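You operate a simulated robot arm through the tools that you are given. There is no shell and no other tool.

You run a simulated robot arm. Do the job below in one go: nothing can be reset, and whatever is moved stays where it is left.

## Task
Pour green up to 150 ml, then blue up to 200 ml, into the cup in the steel tray.
Fine: from the two open cans on the store bench; put back and close both; cup on the blue trolley's upper deck. Set down upright: what you pick out, cup.

Only the result counts: the job must be done as asked and must still hold three seconds after the hand-in. Knocking over, shifting, dropping, spilling or breaking anything else fails it.

## Robot
A 6-joint arm with a two-finger parallel gripper, fixed in place. Base frame: the origin is at the foot of the arm, x ahead of it, y to its left, z up; the work surface is at about z = 900. Units: mm, rad, N and s.
Its first joint turns from -2.897 to 2.897 rad. Payload 3.91 kg.
Tool frame: the origin (TCP) lies between the finger pads and is the grasp point; the fingertips stand 30 mm ahead of it; z points along the fingers, y is the line along which they close. Largest opening 110 mm; finger width 20, thickness 10; the body of the gripper, 48 by 112 mm, starts 55 mm behind the TCP.
Orientation is that of the tool frame in the base frame, as a unit quaternion [x, y, z, w]. With the fingers straight down and closing along the base's y, the tool's x points along the base's -x, its y along +y and its z along -z.

## Interface
- The arm moves only by the tool play_rows. Its argument "moves" is a list of rows, each a list of 3 entries, a list of its own where there are three numbers: the finger opening in mm, from 0 to 110, then the shift along the base's x, y, z in units of 25 mm (1.0 is 25 mm), then the turn, a rotation vector about the base's x, y, z in units of 6 degrees (1.0 is 6 degrees). In form: [[fingers, [tx, ty, tz], [wx, wy, wz]], ...]. A call has 1 to 20 rows; each row shifts and turns the commanded pose from where the row before left it. A call with a number of a shift or a turn outside -1 to 1 is refused whole. Each row takes 0.2 s and may step no farther than 50 mm and 0.15 rad from the row before; otherwise, or with a gripper value out of range, the whole call is refused. A pose out of reach is approached as far as the arm can. The call stops where the force on the tool passes 40 N (or 10 N more than at its start, if that is more) or the arm is blocked; 0.2 s more then pass. The fingers move at their own pace (about 108 mm/s each) and stop on an object; they squeeze with about 41 N. The grip force told is the motor's: it shows also when the fingers shut on nothing. Time passes only in rows, and 0.2 s behind the last, so rows that do not move let the fingers close. It gives the time, the measured TCP pose, the force on the tool (base axes), the opening and the grip force at its end, in the units of the frame above (readings bear some noise), with the torque about the TCP (base axes, N m) and any sound that the robot's microphone picked up, and new pictures: "show" is both (left out), scene, wrist or none.
- Cameras (640 x 400 px; columns grow to the right, rows downward): "scene" is fixed at [400.1, 650.8, 1474]; the picture's right is [-0.71, -0.71, 0.00], its down [-0.44, 0.44, -0.78] and it looks along [0.55, -0.55, -0.62] (base axes); focal length 243 px, centre (320, 200). "wrist" rides on the gripper at [72, 17, -103] in the tool frame; the picture's right is [-0.23, 0.97, 0.00], its down [-0.76, -0.18, -0.62] and it looks along [-0.61, -0.14, 0.78] (tool axes); focal length 222 px, centre (320, 200). There is no depth. A picture from a camera that has moved, and an enlarged one, comes with that camera's place and axes in the base frame and with its lens.
- inspect(camera, box): a new picture of the part [left, top, right, bottom] of that camera's present view, enlarged. It takes no simulated time.
- finish_job(): hands the job in; it is judged then, once.

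Nothing tells you positions but the pictures and the camera data. Unless the task says otherwise, let go and move clear before handing in.

The tools are called after "Emit:" by a JSON object that holds its "op" and its "data". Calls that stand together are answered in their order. play_rows: Moves the arm, as the interface text tells. Its arguments: {"type":"object","properties":{"moves":{"type":"array","items":{"type":"array"}},"show":{"type":"string","enum":["both","scene","wrist","none"]}},"required":["moves"]} The other tools are called the same way: inspect (camera, box) takes an enlarged picture of a part of a camera's view; finish_job () hands the job in.

At the start:

```text
clock: 0.0
ee_pos: [541.0, 244.0, 1288.4]
orientation: [0.001, 1.0, 0.0, 0.001]
force: [-0.9, 1.5, -0.5]
ft_torque: [0.01, -0.01, 0.01]
gripper_width: 109.8
grasp_force: 0.0
```

scene: 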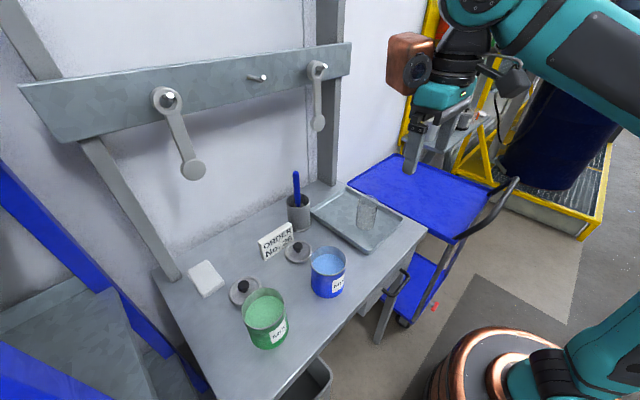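
wrist: 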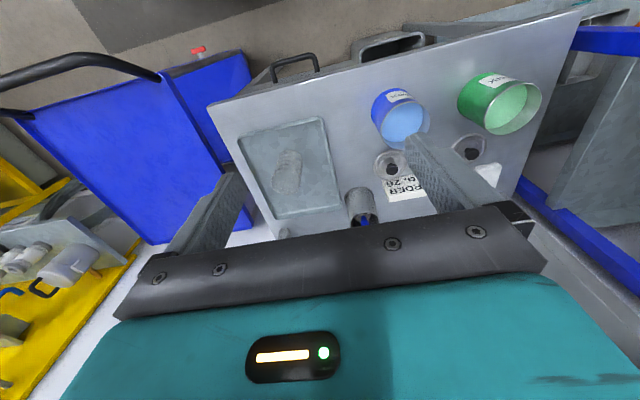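

I see a bench with an open green can, an open blue can, two lids, and a clear cup in a steel tray; the blue trolley stands beyond it. I'll enlarge the views before moving.

Emit:
{"op": "inspect", "data": {"camera": "scene", "box": [220, 220, 380, 360]}}

Emit:
{"op": "inspect", "data": {"camera": "scene", "box": [300, 160, 440, 260]}}

Emit:
{"op": "inspect", "data": {"camera": "wrist", "box": [220, 30, 560, 240]}}

Emit:
{"op": "inspect", "data": {"camera": "scene", "box": [330, 140, 540, 340]}}

```text
2.86 times, centred on (300, 290) of scene
camera zoom: at [400.1, 650.8, 1474.0], right [-0.71, -0.71, 0.0], down [-0.44, 0.44, -0.78], along [0.55, -0.55, -0.62], focal length 695 px, centre (377, -57)
```

zoom: 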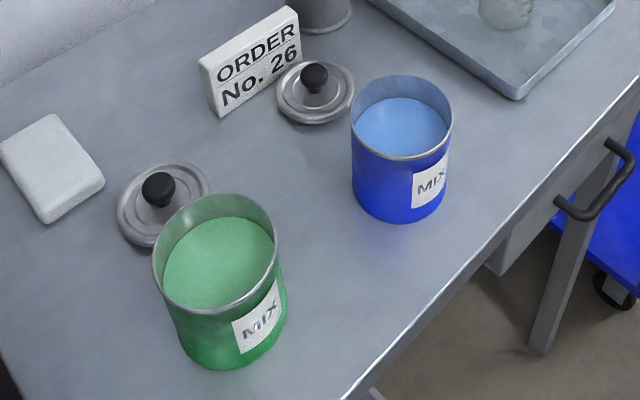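

```text
4.00 times, centred on (370, 210) of scene
camera zoom: at [400.1, 650.8, 1474.0], right [-0.71, -0.71, 0.0], down [-0.44, 0.44, -0.78], along [0.55, -0.55, -0.62], focal length 973 px, centre (120, 160)
```

zoom: 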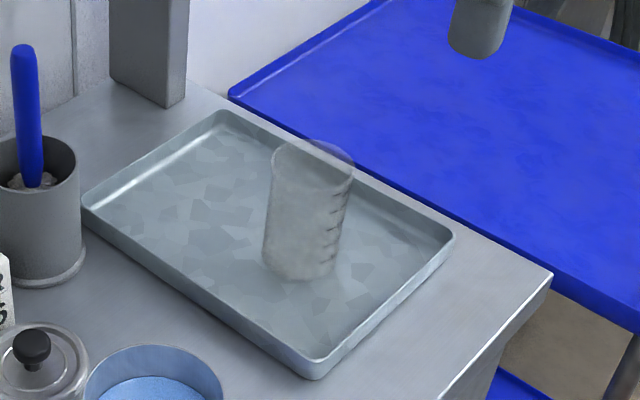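

```text
1.88 times, centred on (390, 135) of wrist
camera zoom: at [468.5, 261.2, 1391.8], right [0.23, 0.97, 0.0], down [0.76, -0.18, 0.62], along [0.61, -0.14, -0.78], focal length 418 px, centre (188, 322)
```

zoom: 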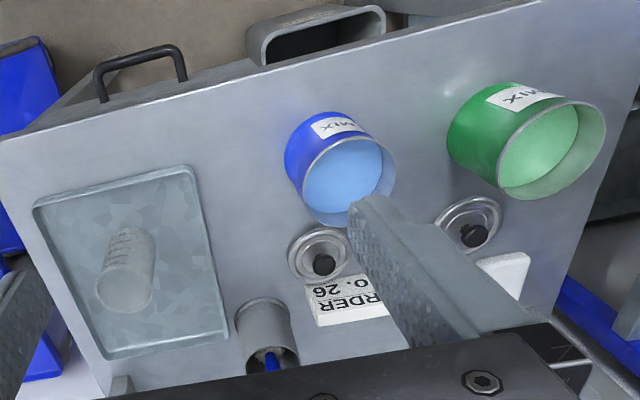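

```text
2.00 times, centred on (435, 240) of scene
camera zoom: at [400.1, 650.8, 1474.0], right [-0.71, -0.71, 0.0], down [-0.44, 0.44, -0.78], along [0.55, -0.55, -0.62], focal length 486 px, centre (90, 120)
```

zoom: 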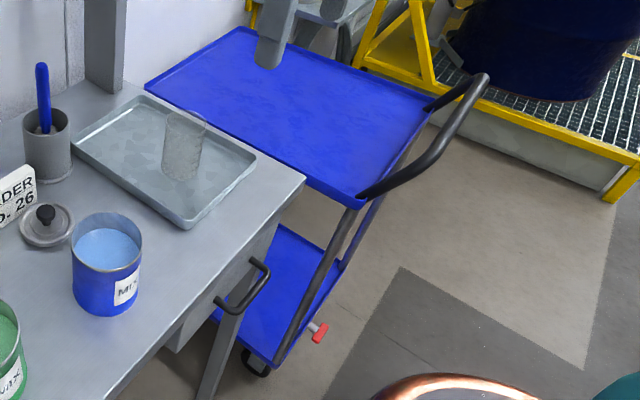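

The cans stand near (656, 555) and (644, 377) with rims at about z=1000, and the cup is near (705, 135) with a printed scale. I'll zoom further to read the scale and see the fill levels and lids.

Emit:
{"op": "inspect", "data": {"camera": "scene", "box": [345, 185, 393, 240]}}

Emit:
{"op": "inspect", "data": {"camera": "wrist", "box": [255, 130, 325, 210]}}

Emit:
{"op": "inspect", "data": {"camera": "scene", "box": [215, 265, 305, 360]}}

Emit:
{"op": "inspect", "data": {"camera": "scene", "box": [280, 230, 355, 310]}}

```text
7.27 times, centred on (369, 212) of scene
camera zoom: at [400.1, 650.8, 1474.0], right [-0.71, -0.71, 0.0], down [-0.44, 0.44, -0.78], along [0.55, -0.55, -0.62], focal length 1769 px, centre (-36, 109)
```

zoom: 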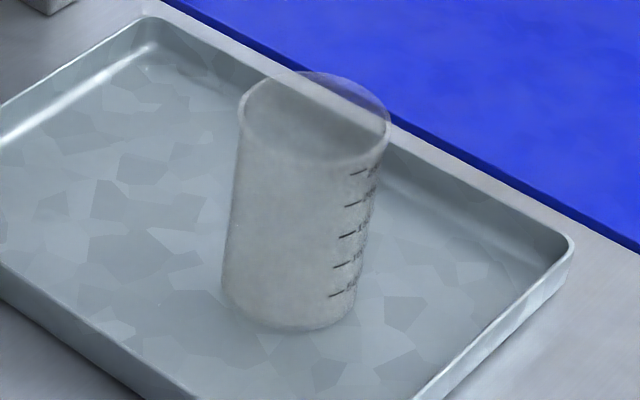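

```text
5.00 times, centred on (290, 170) of wrist
camera zoom: at [468.5, 261.2, 1391.8], right [0.23, 0.97, 0.0], down [0.76, -0.18, 0.62], along [0.61, -0.14, -0.78], focal length 1111 px, centre (470, 350)
```

zoom: 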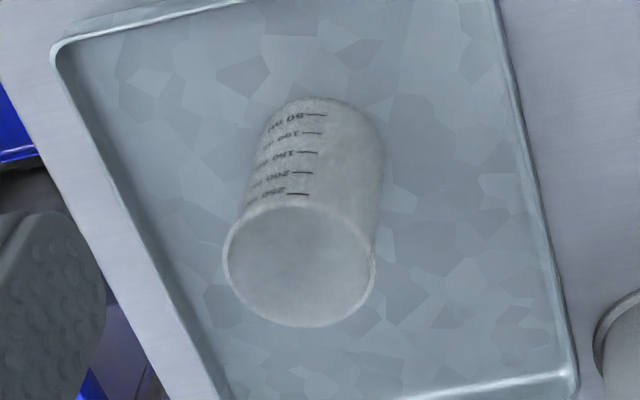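

```text
4.21 times, centred on (260, 312) of scene
camera zoom: at [400.1, 650.8, 1474.0], right [-0.71, -0.71, 0.0], down [-0.44, 0.44, -0.78], along [0.55, -0.55, -0.62], focal length 1024 px, centre (573, -274)
```

zoom: 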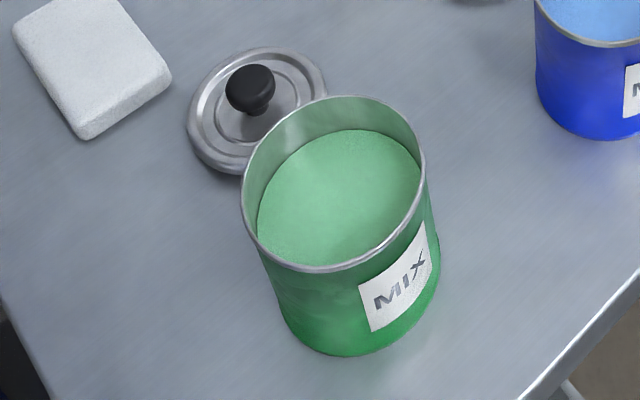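

```text
5.00 times, centred on (318, 270) of scene
camera zoom: at [400.1, 650.8, 1474.0], right [-0.71, -0.71, 0.0], down [-0.44, 0.44, -0.78], along [0.55, -0.55, -0.62], focal length 1216 px, centre (332, -150)
```

zoom: 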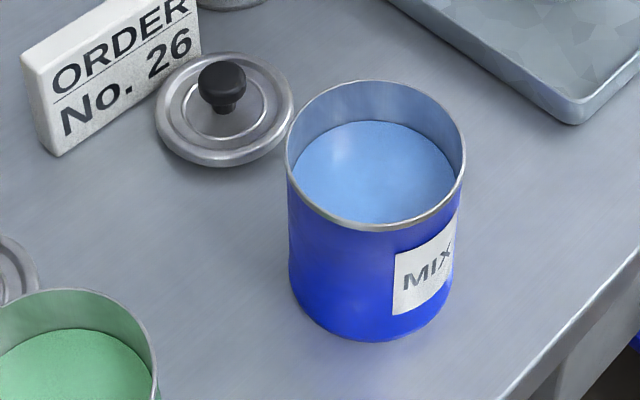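

The cup's scale shows 50 to 250 ml and faces the robot; its rim is at about (709, 131, 1005). Before planning the arm's path I'll check what sticks out at the bench front, the trolley deck and the wall rail.

Emit:
{"op": "inspect", "data": {"camera": "scene", "box": [240, 260, 420, 400]}}

Emit:
{"op": "inspect", "data": {"camera": "wrist", "box": [240, 0, 480, 120]}}

Emit:
{"op": "inspect", "data": {"camera": "wrist", "box": [0, 30, 260, 260]}}

Emit:
{"op": "inspect", "data": {"camera": "scene", "box": [380, 0, 640, 400]}}

```text
2.86 times, centred on (330, 330) of scene
camera zoom: at [400.1, 650.8, 1474.0], right [-0.71, -0.71, 0.0], down [-0.44, 0.44, -0.78], along [0.55, -0.55, -0.62], focal length 695 px, centre (291, -171)
```

zoom: 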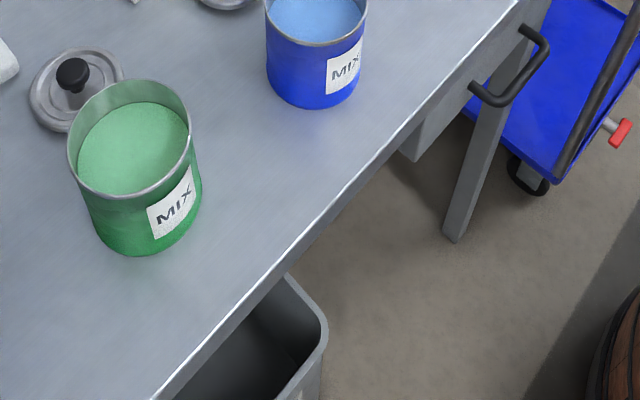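

```text
2.67 times, centred on (360, 60) of wrist
camera zoom: at [468.5, 261.2, 1391.8], right [0.23, 0.97, 0.0], down [0.76, -0.18, 0.62], along [0.61, -0.14, -0.78], focal length 592 px, centre (213, 573)
```

zoom: 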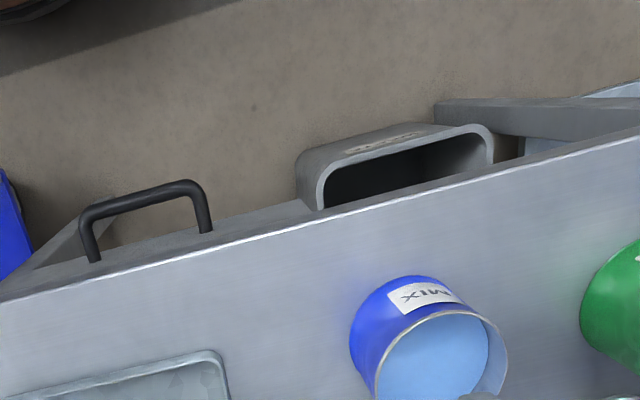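

```text
1.74 times, centred on (130, 145) of wrist
camera zoom: at [468.5, 261.2, 1391.8], right [0.23, 0.97, 0.0], down [0.76, -0.18, 0.62], along [0.61, -0.14, -0.78], focal length 386 px, centre (650, 296)
```

zoom: 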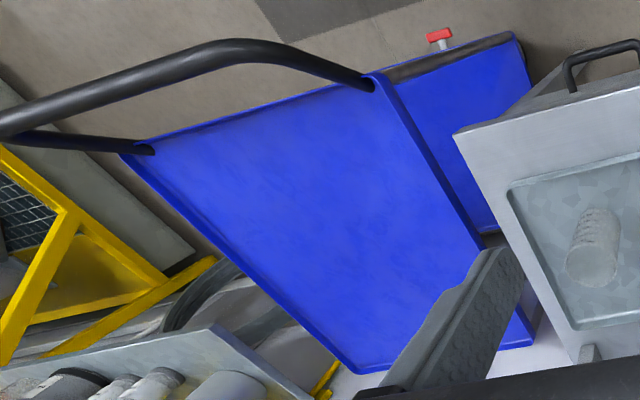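

```text
1.00 times, centred on (510, 200) of scene (not enlarged: the box is as wide or as high as the picture)
camera zoom: at [400.1, 650.8, 1474.0], right [-0.71, -0.71, 0.0], down [-0.44, 0.44, -0.78], along [0.55, -0.55, -0.62], focal length 243 px, centre (130, 200)
```

zoom: 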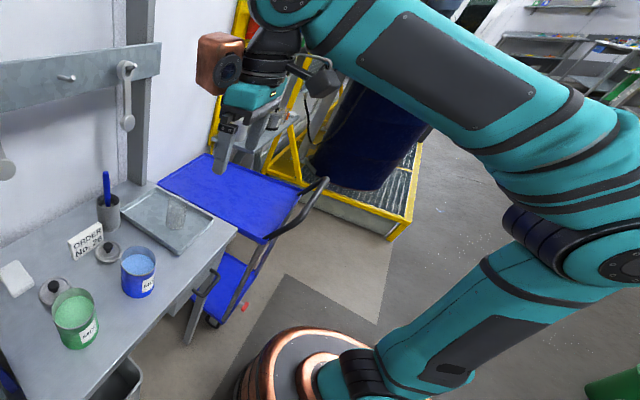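

The bin stands under the bench and the trolley deck looks to be at about z=785, so the way in from the robot side is free. I'll swing toward the green can and tip the tool to 30° below horizontal, still high above everything.

Emit:
{"op": "play_rows", "data": {"moves": [[110, [-0.1, 0.96, 0], [0, -1, 0]], [110, [-0.1, 0.96, 0], [0, -1, 0]], [110, [-0.1, 0.96, 0], [0, -1, 0]], [110, [-0.1, 0.96, 0], [0, -1, 0]], [110, [-0.1, 0.96, -0.3], [0, -1, 0]], [110, [-0.1, 0.96, -0.3], [0, -1, 0]], [110, [-0.1, 0.96, -0.3], [0, -1, 0]], [110, [-0.1, 0.96, -0.3], [0, -1, 0]], [110, [-0.1, 0.96, -0.3], [0, -1, 0]], [110, [-0.1, 0.96, -0.3], [0, -1, 0]], [110, [-0.1, 0.96, -0.3], [0, 0, 0]], [110, [-0.1, 0.96, -0.3], [0, 0, 0]], [110, [-0.1, 0.96, -0.3], [0, 0, 0]]]}}

```text
clock: 2.8
ee_pos: [508.0, 553.7, 1220.7]
orientation: [0.0, 0.866, 0.001, 0.5]
force: [-1.1, -1.3, 0.6]
ft_torque: [-0.02, 0.02, 0.05]
gripper_width: 109.8
grasp_force: 0.0
camera wrist: at [382.3, 571.3, 1210.5], right [0.11, 0.97, 0.2], down [-0.16, -0.18, 0.97], along [0.98, -0.14, 0.14], focal length 222 px, centre (320, 200)
```

scene: 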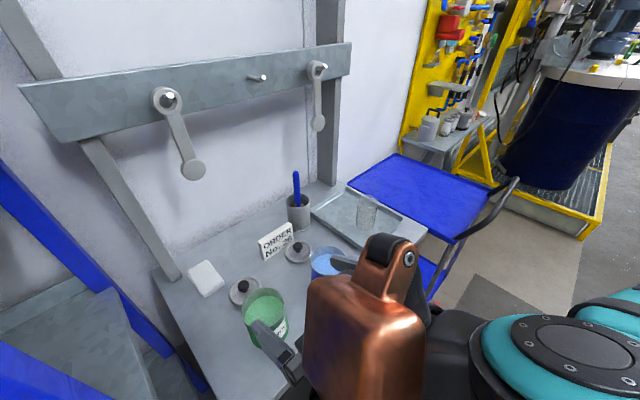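
wrist: 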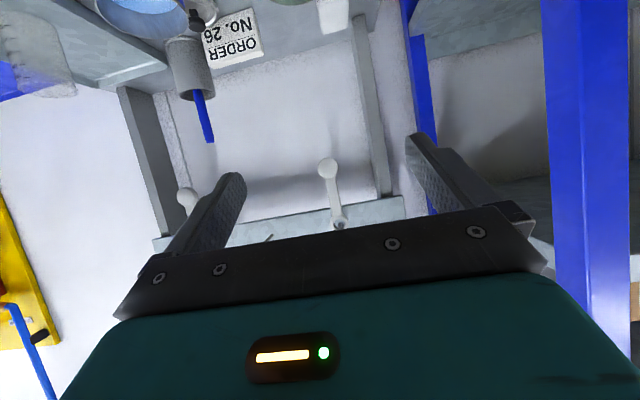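

The tool now sits at 30° below horizontal in line with the green can. I'll lower it in front of the bench to just above grasp height and check the alignment.

Emit:
{"op": "play_rows", "data": {"moves": [[110, [0, 0.1, -1], [0, 0, 0]], [110, [0, 0, -1], [0, 0, 0]], [110, [0, 0, -1], [0, 0, 0]], [110, [0, 0, -1], [0, 0, 0]], [110, [0, 0, -1], [0, 0, 0]], [110, [0, 0, -1], [0, 0, 0]], [110, [0, 0, -1], [0, 0, 0]], [110, [0, 0, -1], [0, 0, 0]], [110, [0, 0, -1], [0, 0, 0]], [110, [0, 0, 0], [0, 0, 0]]]}}

```text
clock: 5.0
ee_pos: [507.4, 557.1, 996.2]
orientation: [0.0, 0.865, 0.0, 0.501]
force: [0.3, 0.1, 1.5]
ft_torque: [0.03, -0.03, -0.03]
gripper_width: 109.9
grasp_force: 0.1
camera wrist: at [382.0, 574.7, 986.1], right [0.11, 0.97, 0.2], down [-0.16, -0.18, 0.97], along [0.98, -0.14, 0.14], focal length 222 px, centre (320, 200)
```

scene: 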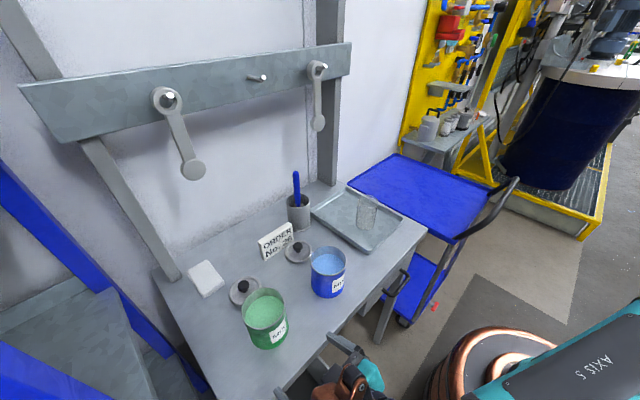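
wrist: 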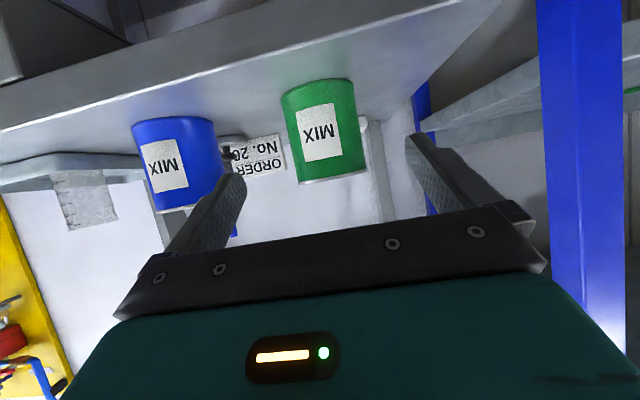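

Emit:
{"op": "inspect", "data": {"camera": "wrist", "box": [230, 60, 420, 210]}}

Emit:
{"op": "inspect", "data": {"camera": "scene", "box": [230, 270, 400, 400]}}

```text
2.67 times, centred on (325, 135) of wrist
camera zoom: at [382.0, 574.7, 986.1], right [0.11, 0.97, 0.2], down [-0.16, -0.18, 0.97], along [0.98, -0.14, 0.14], focal length 592 px, centre (307, 373)
```

zoom: 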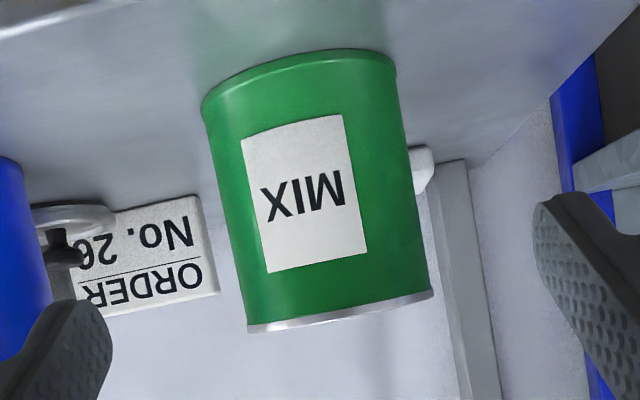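

```text
3.08 times, centred on (315, 335) of scene
camera zoom: at [400.1, 650.8, 1474.0], right [-0.71, -0.71, 0.0], down [-0.44, 0.44, -0.78], along [0.55, -0.55, -0.62], focal length 748 px, centre (335, -215)
```

zoom: 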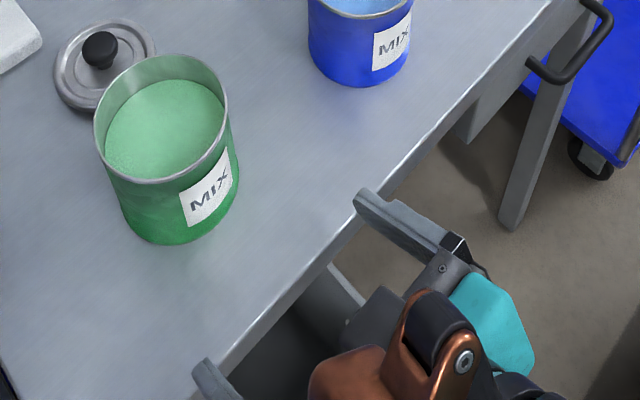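

The green can checks out at about (656, 555.5) with a body about 86 mm wide, centred between the fingers. I'll lower to z=958 and slide forward to straddle it, without closing yet.

Emit:
{"op": "play_rows", "data": {"moves": [[110, [0, -0.06, -0.75], [0, 0, 0]], [110, [0, 0, -0.75], [0, 0, 0]], [110, [0.7, 0, 0], [0, 0, 0]], [110, [0.8, 0, 0], [0, 0, 0]], [110, [0.8, 0, 0], [0, 0, 0]], [110, [0.8, 0, 0], [0, 0, 0]], [110, [0.8, 0, 0], [0, 0, 0]], [110, [0.5, 0, 0], [0, 0, 0]], [110, [0.5, 0, 0], [0, 0, 0]], [110, [0.3, 0, 0], [0, 0, 0]], [110, [0.2, 0, 0], [0, 0, 0]], [110, [0, 0, 0], [0, 0, 0]]]}}

```text
clock: 7.6
ee_pos: [643.4, 556.5, 957.5]
orientation: [0.0, 0.866, 0.0, 0.5]
force: [-0.5, 0.0, 0.4]
ft_torque: [0.0, 0.0, -0.01]
gripper_width: 110.0
grasp_force: 0.2
camera wrist: at [517.4, 574.7, 947.0], right [0.11, 0.97, 0.2], down [-0.16, -0.18, 0.97], along [0.98, -0.14, 0.14], focal length 222 px, centre (320, 200)
```

scene: 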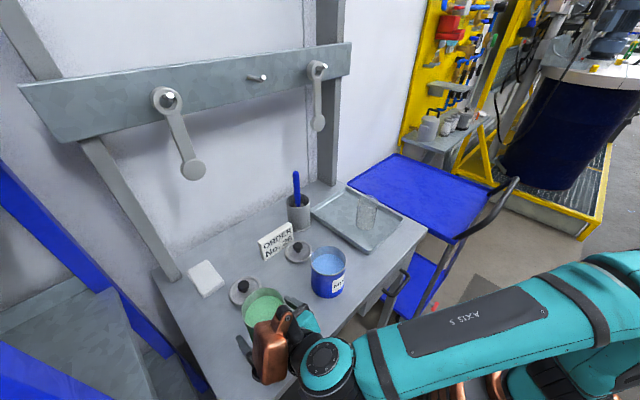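
wrist: 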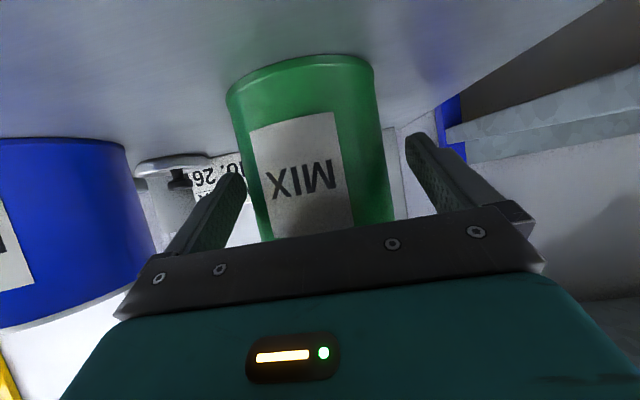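

Emit:
{"op": "inspect", "data": {"camera": "scene", "box": [220, 270, 330, 400]}}

Emit:
{"op": "inspect", "data": {"camera": "wrist", "box": [150, 40, 500, 260]}}

```text
3.08 times, centred on (275, 335) of scene
camera zoom: at [400.1, 650.8, 1474.0], right [-0.71, -0.71, 0.0], down [-0.44, 0.44, -0.78], along [0.55, -0.55, -0.62], focal length 748 px, centre (458, -215)
```

zoom: 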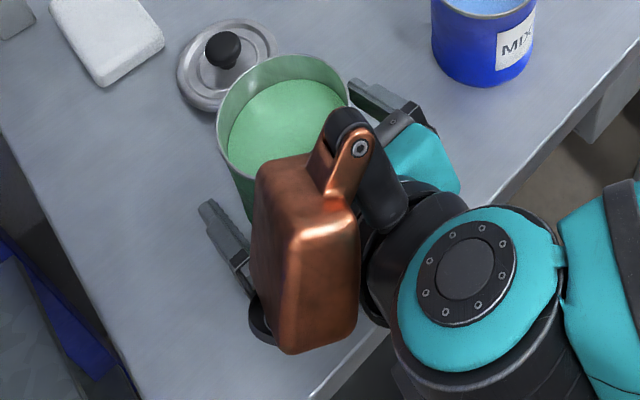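

```text
1.82 times, centred on (325, 150) of wrist
camera zoom: at [517.4, 574.7, 947.0], right [0.11, 0.97, 0.2], down [-0.16, -0.18, 0.97], along [0.98, -0.14, 0.14], focal length 404 px, centre (311, 291)
```

zoom: 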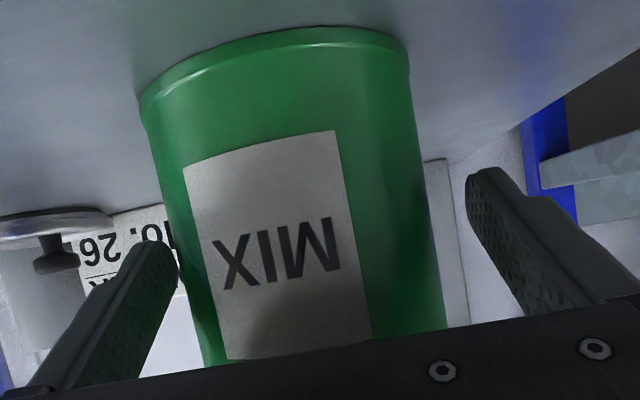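

The can looks centred between the fingers with the rim clear of the gripper body. I'll close on it.

Emit:
{"op": "play_rows", "data": {"moves": [[110, [0, -0.03, 0], [0, 0, 0]], [60, [0, 0, 0], [0, 0, 0]], [60, [0, 0, 0], [0, 0, 0]], [60, [0, 0, 0], [0, 0, 0]], [60, [0, 0, 0], [0, 0, 0]]]}}

```text
clock: 8.8
ee_pos: [642.8, 555.4, 958.7]
orientation: [0.0, 0.866, 0.0, 0.501]
force: [0.2, 0.4, 1.0]
ft_torque: [-0.02, -0.04, -0.03]
gripper_width: 86.6
grasp_force: 40.6
camera wrist: at [517.6, 573.9, 947.1], right [0.11, 0.97, 0.2], down [-0.16, -0.18, 0.97], along [0.98, -0.14, 0.14], focal length 222 px, centre (320, 200)
```

scene: 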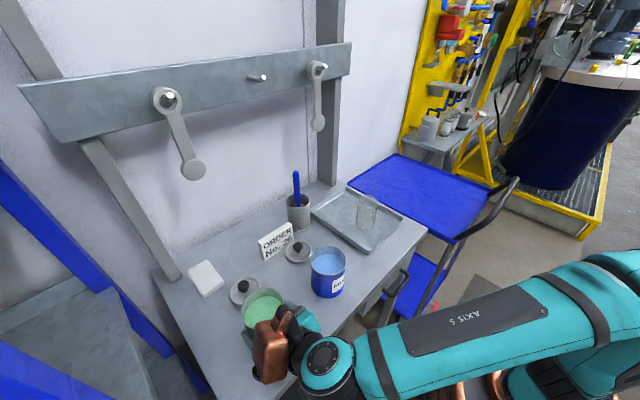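
wrist: 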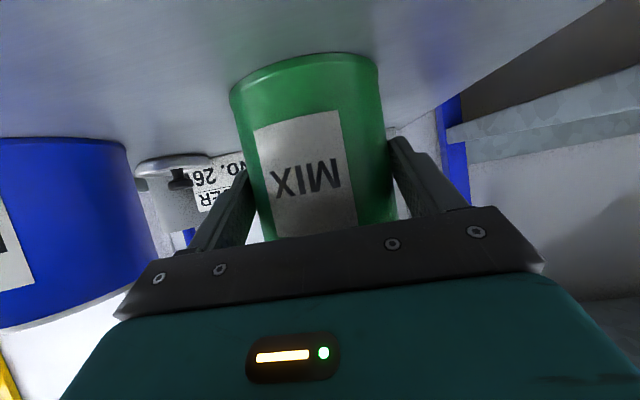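

The grip holds at 86.6 mm with 41 N. I'll lift the green can straight up 125 mm gently and check that it stays level.

Emit:
{"op": "play_rows", "data": {"moves": [[60, [0, 0, 0.2], [0, 0, 0]], [60, [0, 0, 0.5], [0, 0, 0]], [60, [0, 0, 0.8], [0, 0, 0]], [60, [0, 0, 0.8], [0, 0, 0]], [60, [0, 0, 0.8], [0, 0, 0]], [60, [0, 0, 0.8], [0, 0, 0]], [60, [0, 0, 0.6], [0, 0, 0]], [60, [0, 0, 0.3], [0, 0, 0]], [60, [0, 0, 0.2], [0, 0, 0]], [60, [0, 0, 0], [0, 0, 0]], [60, [0, 0, 0], [0, 0, 0]]]}}

```text
clock: 11.2
ee_pos: [643.7, 555.6, 1083.6]
orientation: [0.0, 0.866, 0.0, 0.5]
force: [0.4, 0.7, -4.5]
ft_torque: [0.01, 0.04, 0.0]
gripper_width: 86.6
grasp_force: 40.9
camera wrist: at [518.1, 573.9, 1072.7], right [0.11, 0.97, 0.2], down [-0.16, -0.18, 0.97], along [0.98, -0.14, 0.14], focal length 222 px, centre (320, 200)
```

scene: 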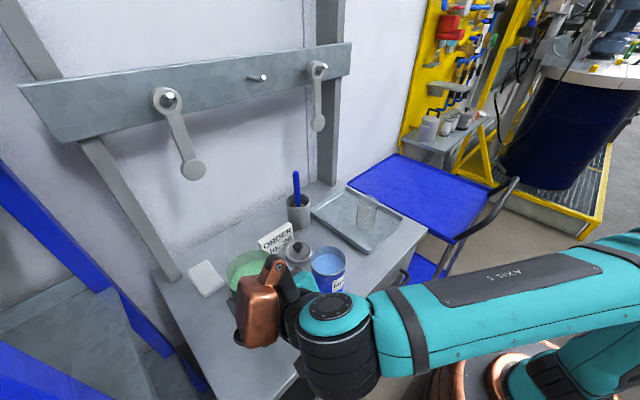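
wrist: 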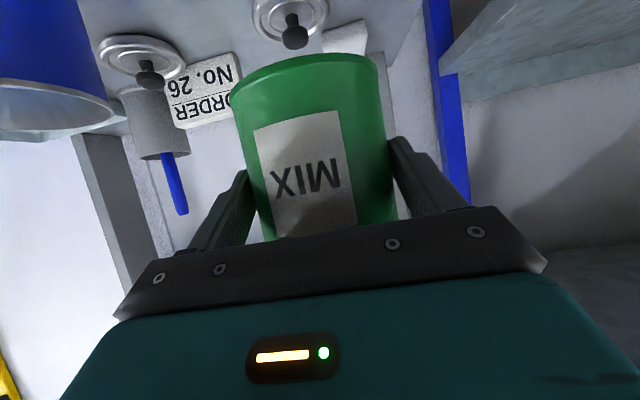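

The can rose level, its weight reads about 5 N and there is no slip. I'll pull back, go slightly higher, and carry it smoothly toward the cup, keeping clear of the blue can.

Emit:
{"op": "play_rows", "data": {"moves": [[60, [-0.2, -0.1, 0.1], [0, 0, 0]], [60, [-0.4, -0.3, 0.2], [0, 0, 0]], [60, [-0.5, -0.6, 0.2], [0, 0, 0]], [60, [-0.5, -0.8, 0.1], [0, 0, 0]], [60, [-0.3, -1, 0.1], [0, 0, 0]], [60, [-0.2, -1, 0], [0, 0, 0]], [60, [0, -1, 0], [0, 0, 0]], [60, [0, -1, 0], [0, 0, 0]], [60, [0, -1, 0], [0, 0, 0]], [60, [0, -1, 0], [0, 0, 0]], [60, [0, -1, 0], [0, 0, 0]], [60, [0, -1, 0], [0, 0, 0]], [60, [0, -1, 0], [0, 0, 0]], [60, [0, -1, 0], [0, 0, 0]], [60, [0, -1, 0], [0, 0, 0]], [60, [0, -1, 0], [0, 0, 0]], [60, [0, -1, 0], [0, 0, 0]], [60, [0, -0.7, 0], [0, 0, 0]], [60, [0, -0.4, 0], [0, 0, 0]], [60, [0, -0.1, 0], [0, 0, 0]]]}}

```text
clock: 15.4
ee_pos: [590.4, 154.5, 1101.6]
orientation: [0.0, 0.866, 0.0, 0.501]
force: [1.3, 0.2, -4.9]
ft_torque: [0.0, 0.11, -0.02]
gripper_width: 86.8
grasp_force: 41.3
camera wrist: at [464.4, 173.3, 1090.3], right [0.11, 0.97, 0.2], down [-0.16, -0.18, 0.97], along [0.98, -0.14, 0.14], focal length 222 px, centre (320, 200)
```

scene: 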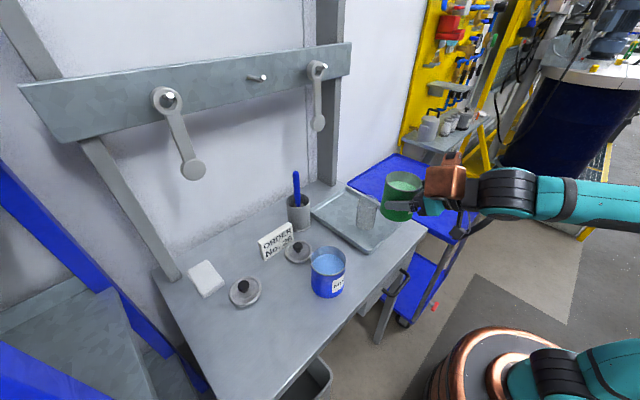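
wrist: 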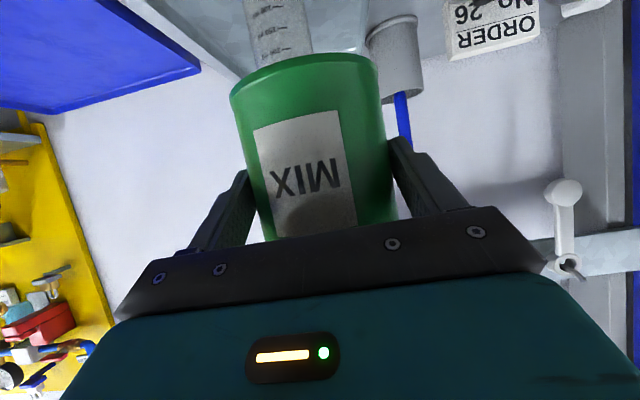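

The can is level near the tray, and the wrist view shows the cup scale. I'll zoom in on the cup to pin down its position.

Emit:
{"op": "inspect", "data": {"camera": "wrist", "box": [200, 0, 340, 90]}}

Emit:
{"op": "inspect", "data": {"camera": "scene", "box": [330, 150, 440, 250]}}

```text
4.44 times, centred on (270, 45) of wrist
camera zoom: at [464.4, 173.3, 1090.3], right [0.11, 0.97, 0.2], down [-0.16, -0.18, 0.97], along [0.98, -0.14, 0.14], focal length 987 px, centre (542, 889)
```

zoom: 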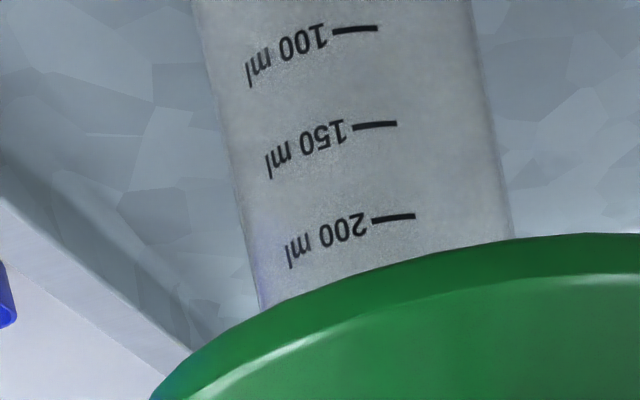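

```text
4.00 times, centred on (385, 200) of scene
camera zoom: at [400.1, 650.8, 1474.0], right [-0.71, -0.71, 0.0], down [-0.44, 0.44, -0.78], along [0.55, -0.55, -0.62], focal length 973 px, centre (60, 200)
```

zoom: 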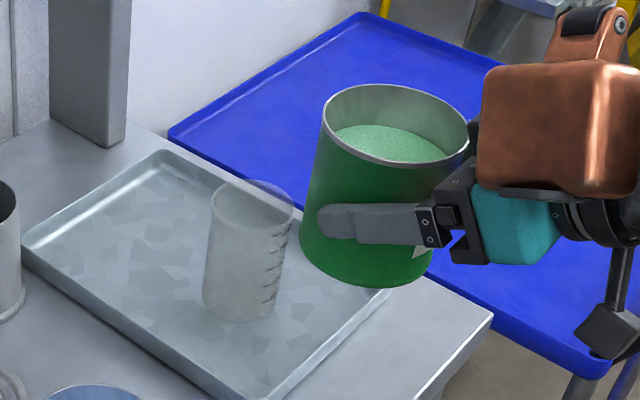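

The cup axis comes out at about (709, 131). I'll line up in y, tip the can to 24° while still clear, bring the lip just inside the cup's near edge about 40 mm above its rim, then stop and look before anything can flow.

Emit:
{"op": "play_rows", "data": {"moves": [[60, [0, -0.24, 0], [0, 0.5, 0]], [60, [0, -0.24, 0], [0, 0.7, 0]], [60, [0, -0.24, 0], [0, 0.7, 0]], [60, [0, -0.24, 0], [0, 0.7, 0]], [60, [0, 0, 0], [0, 0.7, 0]], [60, [0, 0, 0], [0, 0.7, 0]], [60, [0.2, 0, -0.35], [0, 0, 0]], [60, [0.4, 0, -0.7], [0, 0, 0]], [60, [0.4, 0, -0.7], [0, 0, 0]], [60, [0.25, 0, -0.6], [0, 0, 0]], [60, [0.14, 0, -0.4], [0, 0, 0]], [60, [0, 0, 0], [0, 0, 0]], [60, [0, 0, 0], [0, 0, 0]]]}}

Emit:
{"op": "inspect", "data": {"camera": "scene", "box": [330, 150, 440, 250]}}

Emit:
{"op": "inspect", "data": {"camera": "wrist", "box": [200, 0, 440, 150]}}

```text
clock: 18.2
ee_pos: [624.5, 130.0, 1034.1]
orientation: [-0.001, 0.951, 0.0, 0.309]
force: [0.9, 0.5, -4.7]
ft_torque: [-0.01, 0.01, -0.01]
gripper_width: 86.9
grasp_force: 40.7
camera wrist: at [507.0, 148.1, 1074.4], right [0.18, 0.97, 0.13], down [0.25, -0.18, 0.95], along [0.95, -0.14, -0.28], focal length 222 px, centre (320, 200)
```

scene: 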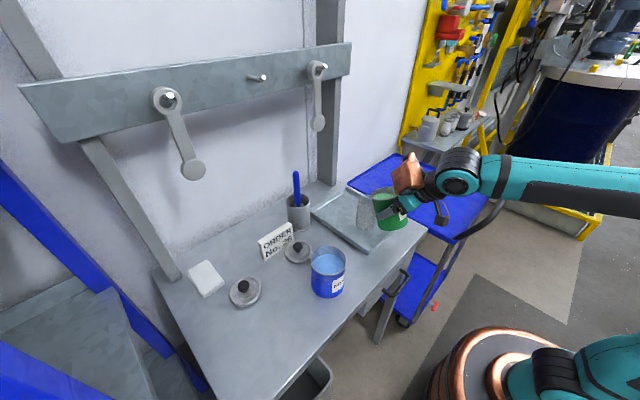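
wrist: 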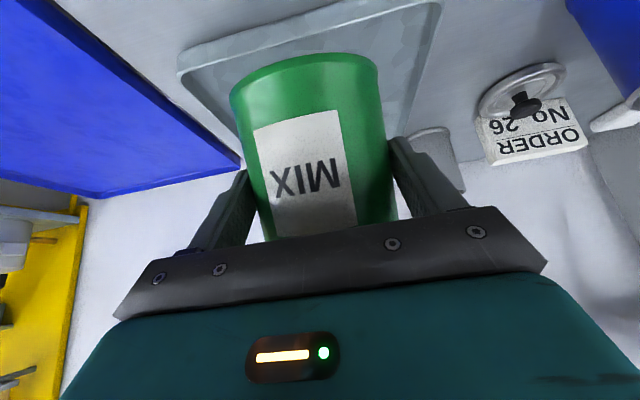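

```text
4.00 times, centred on (385, 200) of scene
camera zoom: at [400.1, 650.8, 1474.0], right [-0.71, -0.71, 0.0], down [-0.44, 0.44, -0.78], along [0.55, -0.55, -0.62], focal length 973 px, centre (60, 200)
```

zoom: 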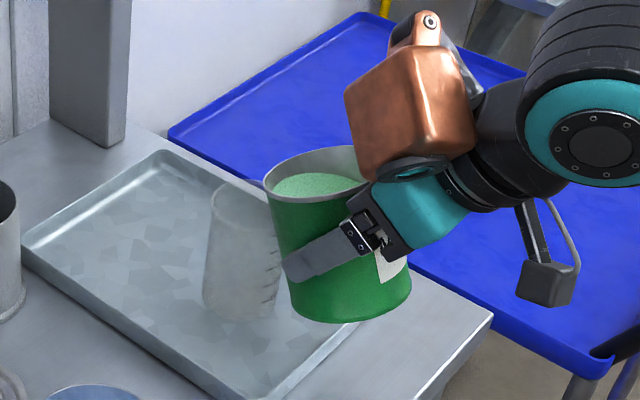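

```text
2.67 times, centred on (320, 75) of wrist
camera zoom: at [507.0, 148.1, 1074.4], right [0.18, 0.97, 0.13], down [0.25, -0.18, 0.95], along [0.95, -0.14, -0.28], focal length 592 px, centre (320, 533)
```

zoom: 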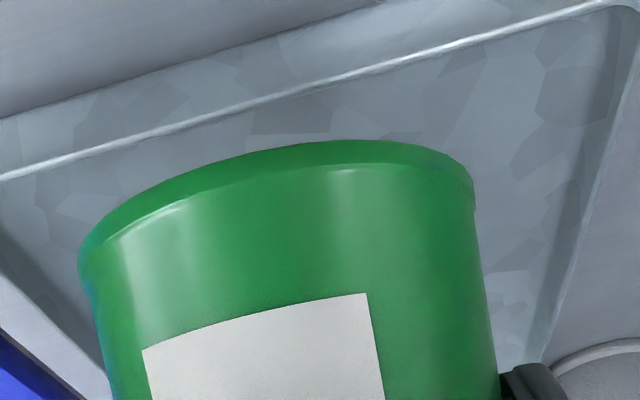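

The lip is in place over the cup's near side at 24° of tilt and nothing is flowing yet. I'll tip further in 2° steps around the lip up to 34°, hold, and look.

Emit:
{"op": "play_rows", "data": {"moves": [[60, [0, 0, 0.097], [0, 0.333, 0]], [60, [0, 0, 0.097], [0, 0.333, 0]], [60, [0, 0, 0.097], [0, 0.333, 0]], [60, [0, 0, 0.097], [0, 0.333, 0]], [60, [0, 0, 0.097], [0, 0.333, 0]], [60, [0, 0, 0], [0, 0, 0]], [60, [0, 0, 0], [0, 0, 0]], [60, [0, 0, 0], [0, 0, 0]]], "show": "none"}}

Emit:
{"op": "inspect", "data": {"camera": "scene", "box": [340, 165, 420, 240]}}

```text
clock: 20.0
ee_pos: [625.3, 130.1, 1044.1]
orientation: [0.0, 0.974, 0.0, 0.225]
force: [0.2, 0.9, -4.4]
ft_torque: [0.01, 0.01, 0.02]
gripper_width: 86.4
grasp_force: 41.0
```

```text
5.33 times, centred on (380, 202) of scene
camera zoom: at [400.1, 650.8, 1474.0], right [-0.71, -0.71, 0.0], down [-0.44, 0.44, -0.78], along [0.55, -0.55, -0.62], focal length 1297 px, centre (0, 187)
```

zoom: 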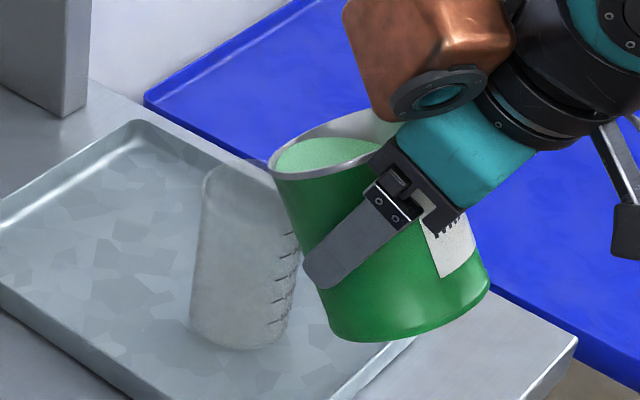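

The green is close to the lip but has not flowed at 34°. I'll continue in 1° steps to 38° and look again.

Emit:
{"op": "play_rows", "data": {"moves": [[60, [0, 0, 0.049], [0, 0.1667, 0]], [60, [0, 0, 0.049], [0, 0.1667, 0]], [60, [0, 0, 0.049], [0, 0.1667, 0]], [60, [0, 0, 0.049], [0, 0.1667, 0]], [60, [0, 0, 0], [0, 0, 0]], [60, [0, 0, 0], [0, 0, 0]], [60, [0, 0, 0], [0, 0, 0]]], "show": "none"}}

Emit:
{"op": "inspect", "data": {"camera": "scene", "box": [340, 165, 420, 240]}}

```text
clock: 21.6
ee_pos: [626.0, 132.3, 1048.4]
orientation: [0.0, 0.981, 0.001, 0.192]
force: [-0.8, 0.1, -4.2]
ft_torque: [-0.03, 0.0, 0.06]
gripper_width: 86.5
grasp_force: 40.9
```

```text
5.33 times, centred on (380, 202) of scene
camera zoom: at [400.1, 650.8, 1474.0], right [-0.71, -0.71, 0.0], down [-0.44, 0.44, -0.78], along [0.55, -0.55, -0.62], focal length 1297 px, centre (0, 187)
```

zoom: 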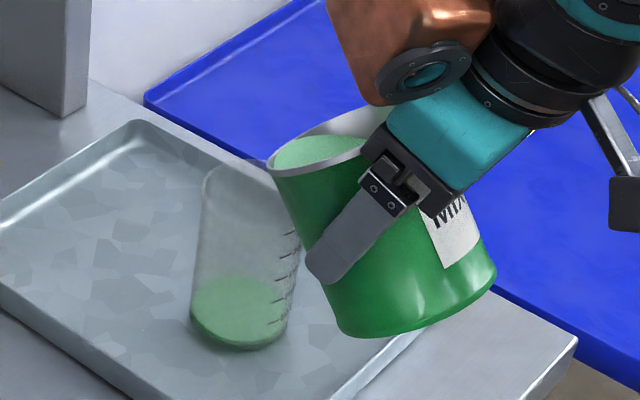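

It has started pouring cleanly into the cup. I'll hold this tilt and see where it settles.

Emit:
{"op": "play_rows", "data": {"moves": [[60, [0, 0, 0], [0, 0, 0]], [60, [0, 0, 0], [0, 0, 0]], [60, [0, 0, 0], [0, 0, 0]], [60, [0, 0, 0], [0, 0, 0]]], "show": "none"}}

Emit:
{"op": "inspect", "data": {"camera": "scene", "box": [355, 190, 395, 235]}}

```text
clock: 22.6
ee_pos: [625.7, 131.9, 1048.8]
orientation: [0.0, 0.981, 0.0, 0.192]
force: [0.1, -0.4, -4.3]
ft_torque: [0.01, 0.02, 0.03]
gripper_width: 86.6
grasp_force: 41.8
```

```text
8.89 times, centred on (375, 212) of scene
camera zoom: at [400.1, 650.8, 1474.0], right [-0.71, -0.71, 0.0], down [-0.44, 0.44, -0.78], along [0.55, -0.55, -0.62], focal length 2162 px, centre (-169, 89)
```

zoom: 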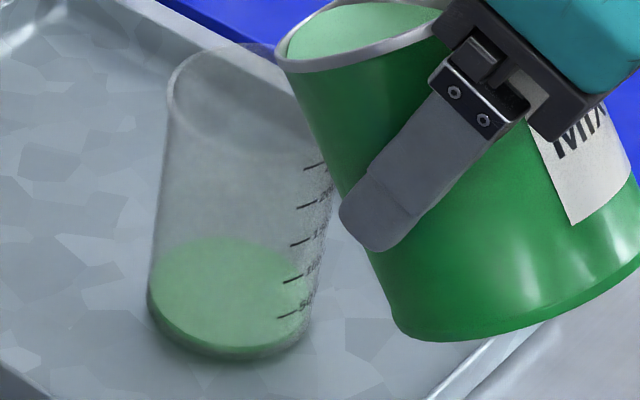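

Emit:
{"op": "inspect", "data": {"camera": "scene", "box": [361, 210, 381, 230]}}

Emit:
{"op": "inspect", "data": {"camera": "wrist", "box": [200, 0, 440, 150]}}

```text
16.00 times, centred on (371, 220) of scene
camera zoom: at [400.1, 650.8, 1474.0], right [-0.71, -0.71, 0.0], down [-0.44, 0.44, -0.78], along [0.55, -0.55, -0.62], focal length 3892 px, centre (-496, -120)
```

zoom: 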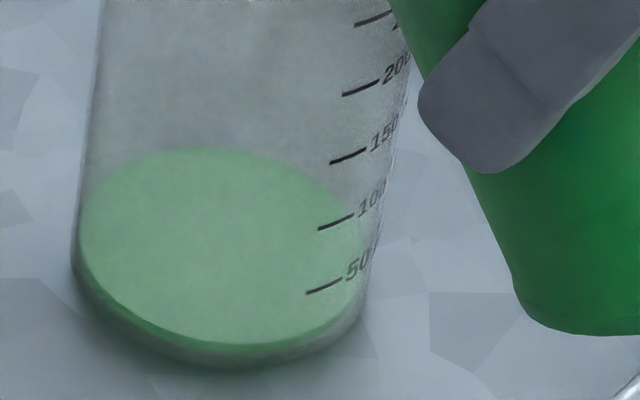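

```text
2.67 times, centred on (320, 75) of wrist
camera zoom: at [520.0, 149.6, 1117.7], right [0.21, 0.97, 0.09], down [0.47, -0.18, 0.86], along [0.86, -0.14, -0.5], focal length 592 px, centre (320, 533)
```

zoom: 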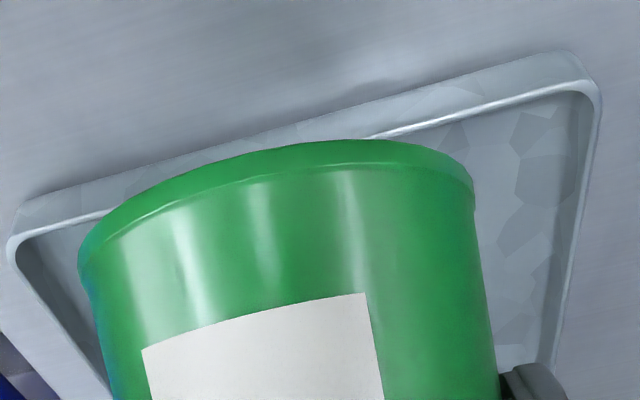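

The close-up gives a clear reading: the level is about 21 ml against ticks spaced evenly at 50 ml. That implies flow began near 35° and about 53° is needed for 150 ml, so I'll tip on slowly to 46° and re-read.

Emit:
{"op": "play_rows", "data": {"moves": [[60, [0, 0, 0.024], [0, 0.0833, 0]], [60, [0, 0, 0.024], [0, 0.0833, 0]], [60, [0, 0, 0.024], [0, 0.0833, 0]], [60, [0, 0, 0.024], [0, 0.0833, 0]], [60, [0, 0, 0.024], [0, 0.0833, 0]], [60, [0, 0, 0.024], [0, 0.0833, 0]], [60, [0, 0, 0.024], [0, 0.0833, 0]], [60, [0, 0, 0.024], [0, 0.0833, 0]], [60, [0.005, 0, 0.024], [0, 0.0833, 0]], [60, [0.005, 0, 0.024], [0, 0.0833, 0]], [60, [0.005, 0, 0.024], [0, 0.0833, 0]], [60, [0.005, 0, 0.024], [0, 0.0833, 0]], [60, [0.005, 0, 0.024], [0, 0.0833, 0]], [60, [0.005, 0, 0.024], [0, 0.0833, 0]], [60, [0.005, 0, 0.024], [0, 0.0833, 0]], [60, [0.005, 0, 0.024], [0, 0.0833, 0]], [60, [0, 0, 0], [0, 0, 0]], [60, [0, 0, 0], [0, 0, 0]], [60, [0, 0, 0], [0, 0, 0]], [60, [0, 0, 0], [0, 0, 0]]], "show": "none"}}

Emit:
{"op": "inspect", "data": {"camera": "scene", "box": [355, 195, 390, 232]}}

Emit:
{"op": "inspect", "data": {"camera": "scene", "box": [340, 165, 420, 240]}}

```text
clock: 26.8
ee_pos: [628.0, 131.3, 1057.9]
orientation: [0.0, 0.992, -0.001, 0.124]
force: [-0.3, -0.3, -3.9]
ft_torque: [0.0, -0.01, 0.03]
gripper_width: 86.6
grasp_force: 41.2
```

```text
10.81 times, centred on (372, 214) of scene
camera zoom: at [400.1, 650.8, 1474.0], right [-0.71, -0.71, 0.0], down [-0.44, 0.44, -0.78], along [0.55, -0.55, -0.62], focal length 2630 px, centre (-248, 54)
```

zoom: 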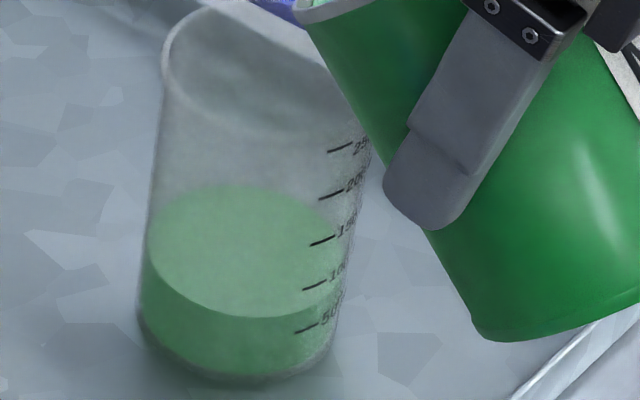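

```text
5.33 times, centred on (380, 202) of scene
camera zoom: at [400.1, 650.8, 1474.0], right [-0.71, -0.71, 0.0], down [-0.44, 0.44, -0.78], along [0.55, -0.55, -0.62], focal length 1297 px, centre (0, 187)
```

zoom: 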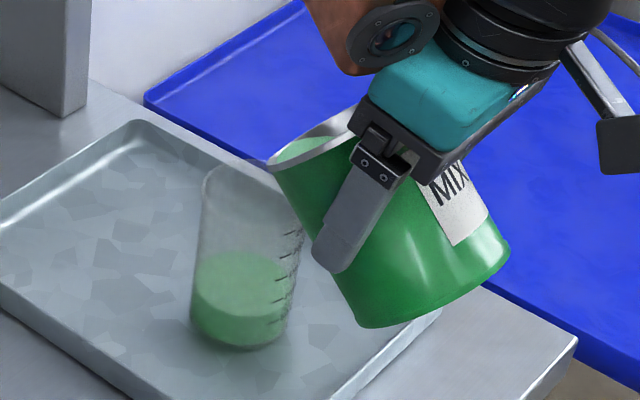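

Emit:
{"op": "inspect", "data": {"camera": "scene", "box": [362, 207, 382, 227]}}

```text
16.00 times, centred on (372, 217) of scene
camera zoom: at [400.1, 650.8, 1474.0], right [-0.71, -0.71, 0.0], down [-0.44, 0.44, -0.78], along [0.55, -0.55, -0.62], focal length 3892 px, centre (-512, -72)
```

zoom: 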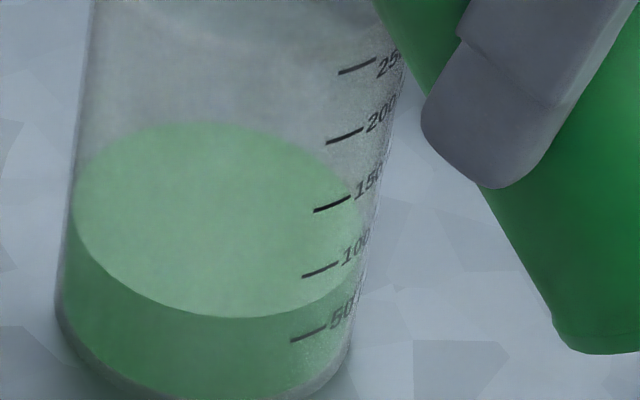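

The level reads about 77 ml at 46°, and everything is staying in the cup. I'll go on to 51° and read again.

Emit:
{"op": "play_rows", "data": {"moves": [[60, [0.005, 0, 0.024], [0, 0.0833, 0]], [60, [0.005, 0, 0.024], [0, 0.0833, 0]], [60, [0.005, 0, 0.024], [0, 0.0833, 0]], [60, [0.005, 0, 0.024], [0, 0.0833, 0]], [60, [0.005, 0, 0.024], [0, 0.0833, 0]], [60, [0.005, 0, 0.024], [0, 0.0833, 0]], [60, [0.005, 0, 0.024], [0, 0.0833, 0]], [60, [0.005, 0, 0.024], [0, 0.0833, 0]], [60, [0.005, 0, 0.024], [0, 0.0833, 0]], [60, [0.005, 0, 0.024], [0, 0.0833, 0]], [60, [0, 0, 0], [0, 0, 0]], [60, [0, 0, 0], [0, 0, 0]], [60, [0, 0, 0], [0, 0, 0]], [60, [0, 0, 0], [0, 0, 0]], [60, [0, 0, 0], [0, 0, 0]]], "show": "none"}}

Emit:
{"op": "inspect", "data": {"camera": "scene", "box": [362, 207, 382, 227]}}

Emit:
{"op": "inspect", "data": {"camera": "scene", "box": [340, 165, 420, 240]}}

```text
clock: 30.0
ee_pos: [626.6, 132.8, 1064.9]
orientation: [0.0, 0.997, 0.0, 0.08]
force: [0.0, 0.0, -1.9]
ft_torque: [-0.01, -0.02, 0.01]
gripper_width: 86.4
grasp_force: 41.0
```

```text
16.00 times, centred on (372, 217) of scene
camera zoom: at [400.1, 650.8, 1474.0], right [-0.71, -0.71, 0.0], down [-0.44, 0.44, -0.78], along [0.55, -0.55, -0.62], focal length 3892 px, centre (-512, -72)
```

zoom: 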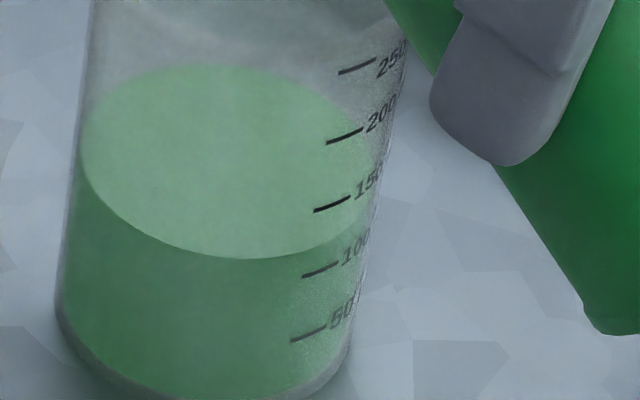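

```text
5.33 times, centred on (380, 202) of scene
camera zoom: at [400.1, 650.8, 1474.0], right [-0.71, -0.71, 0.0], down [-0.44, 0.44, -0.78], along [0.55, -0.55, -0.62], focal length 1297 px, centre (0, 187)
```

zoom: 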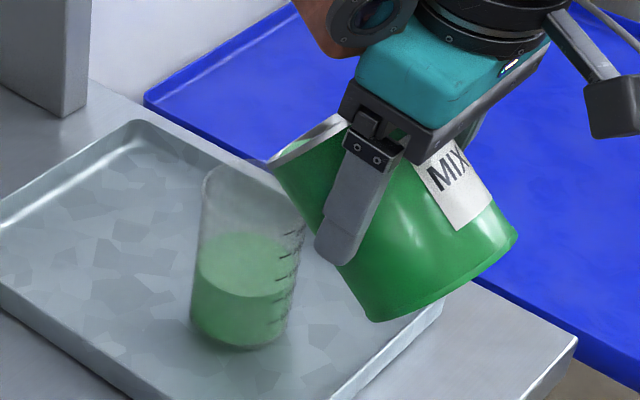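

It reads about 121 ml at 51°, matching the tilt model closely. I'll tip another 3° slowly, let it settle, and read again.

Emit:
{"op": "play_rows", "data": {"moves": [[60, [0.006, 0, 0.023], [0, 0.0833, 0]], [60, [0.006, 0, 0.023], [0, 0.0833, 0]], [60, [0.006, 0, 0.023], [0, 0.0833, 0]], [60, [0.006, 0, 0.023], [0, 0.0833, 0]], [60, [0.006, 0, 0.023], [0, 0.0833, 0]], [60, [0.006, 0, 0.023], [0, 0.0833, 0]], [60, [0, 0, 0], [0, 0, 0]], [60, [0, 0, 0], [0, 0, 0]], [60, [0, 0, 0], [0, 0, 0]], [60, [0, 0, 0], [0, 0, 0]], [60, [0, 0, 0], [0, 0, 0]], [60, [0, 0, 0], [0, 0, 0]]], "show": "none"}}

Emit:
{"op": "inspect", "data": {"camera": "scene", "box": [365, 203, 380, 218]}}

Emit:
{"op": "inspect", "data": {"camera": "scene", "box": [355, 190, 395, 235]}}

```text
clock: 32.6
ee_pos: [628.6, 131.8, 1067.8]
orientation: [0.0, 0.999, 0.001, 0.053]
force: [0.0, -0.6, -3.3]
ft_torque: [0.01, 0.01, -0.02]
gripper_width: 86.4
grasp_force: 41.2
```

```text
16.00 times, centred on (372, 210) of scene
camera zoom: at [400.1, 650.8, 1474.0], right [-0.71, -0.71, 0.0], down [-0.44, 0.44, -0.78], along [0.55, -0.55, -0.62], focal length 3892 px, centre (-520, 32)
```

zoom: 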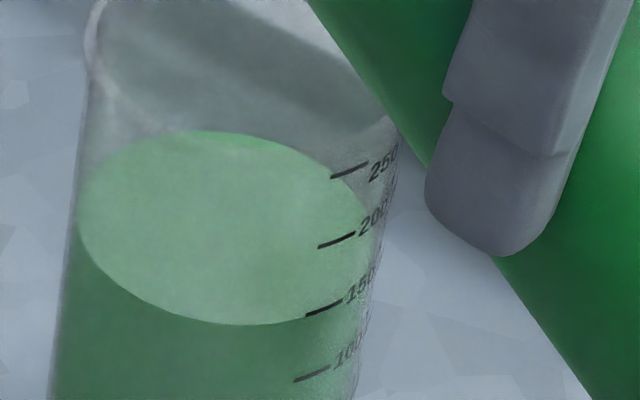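

```text
8.89 times, centred on (375, 212) of scene
camera zoom: at [400.1, 650.8, 1474.0], right [-0.71, -0.71, 0.0], down [-0.44, 0.44, -0.78], along [0.55, -0.55, -0.62], focal length 2162 px, centre (-169, 89)
```

zoom: 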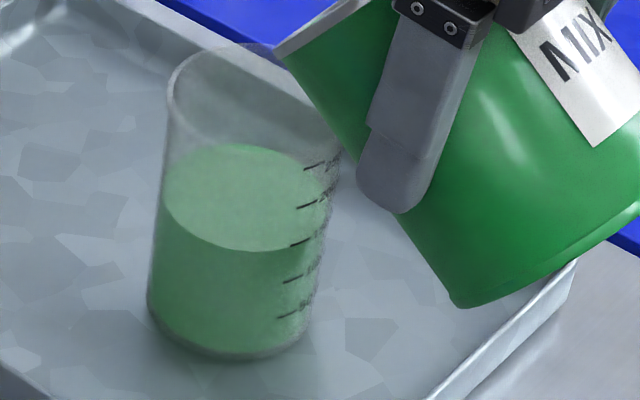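

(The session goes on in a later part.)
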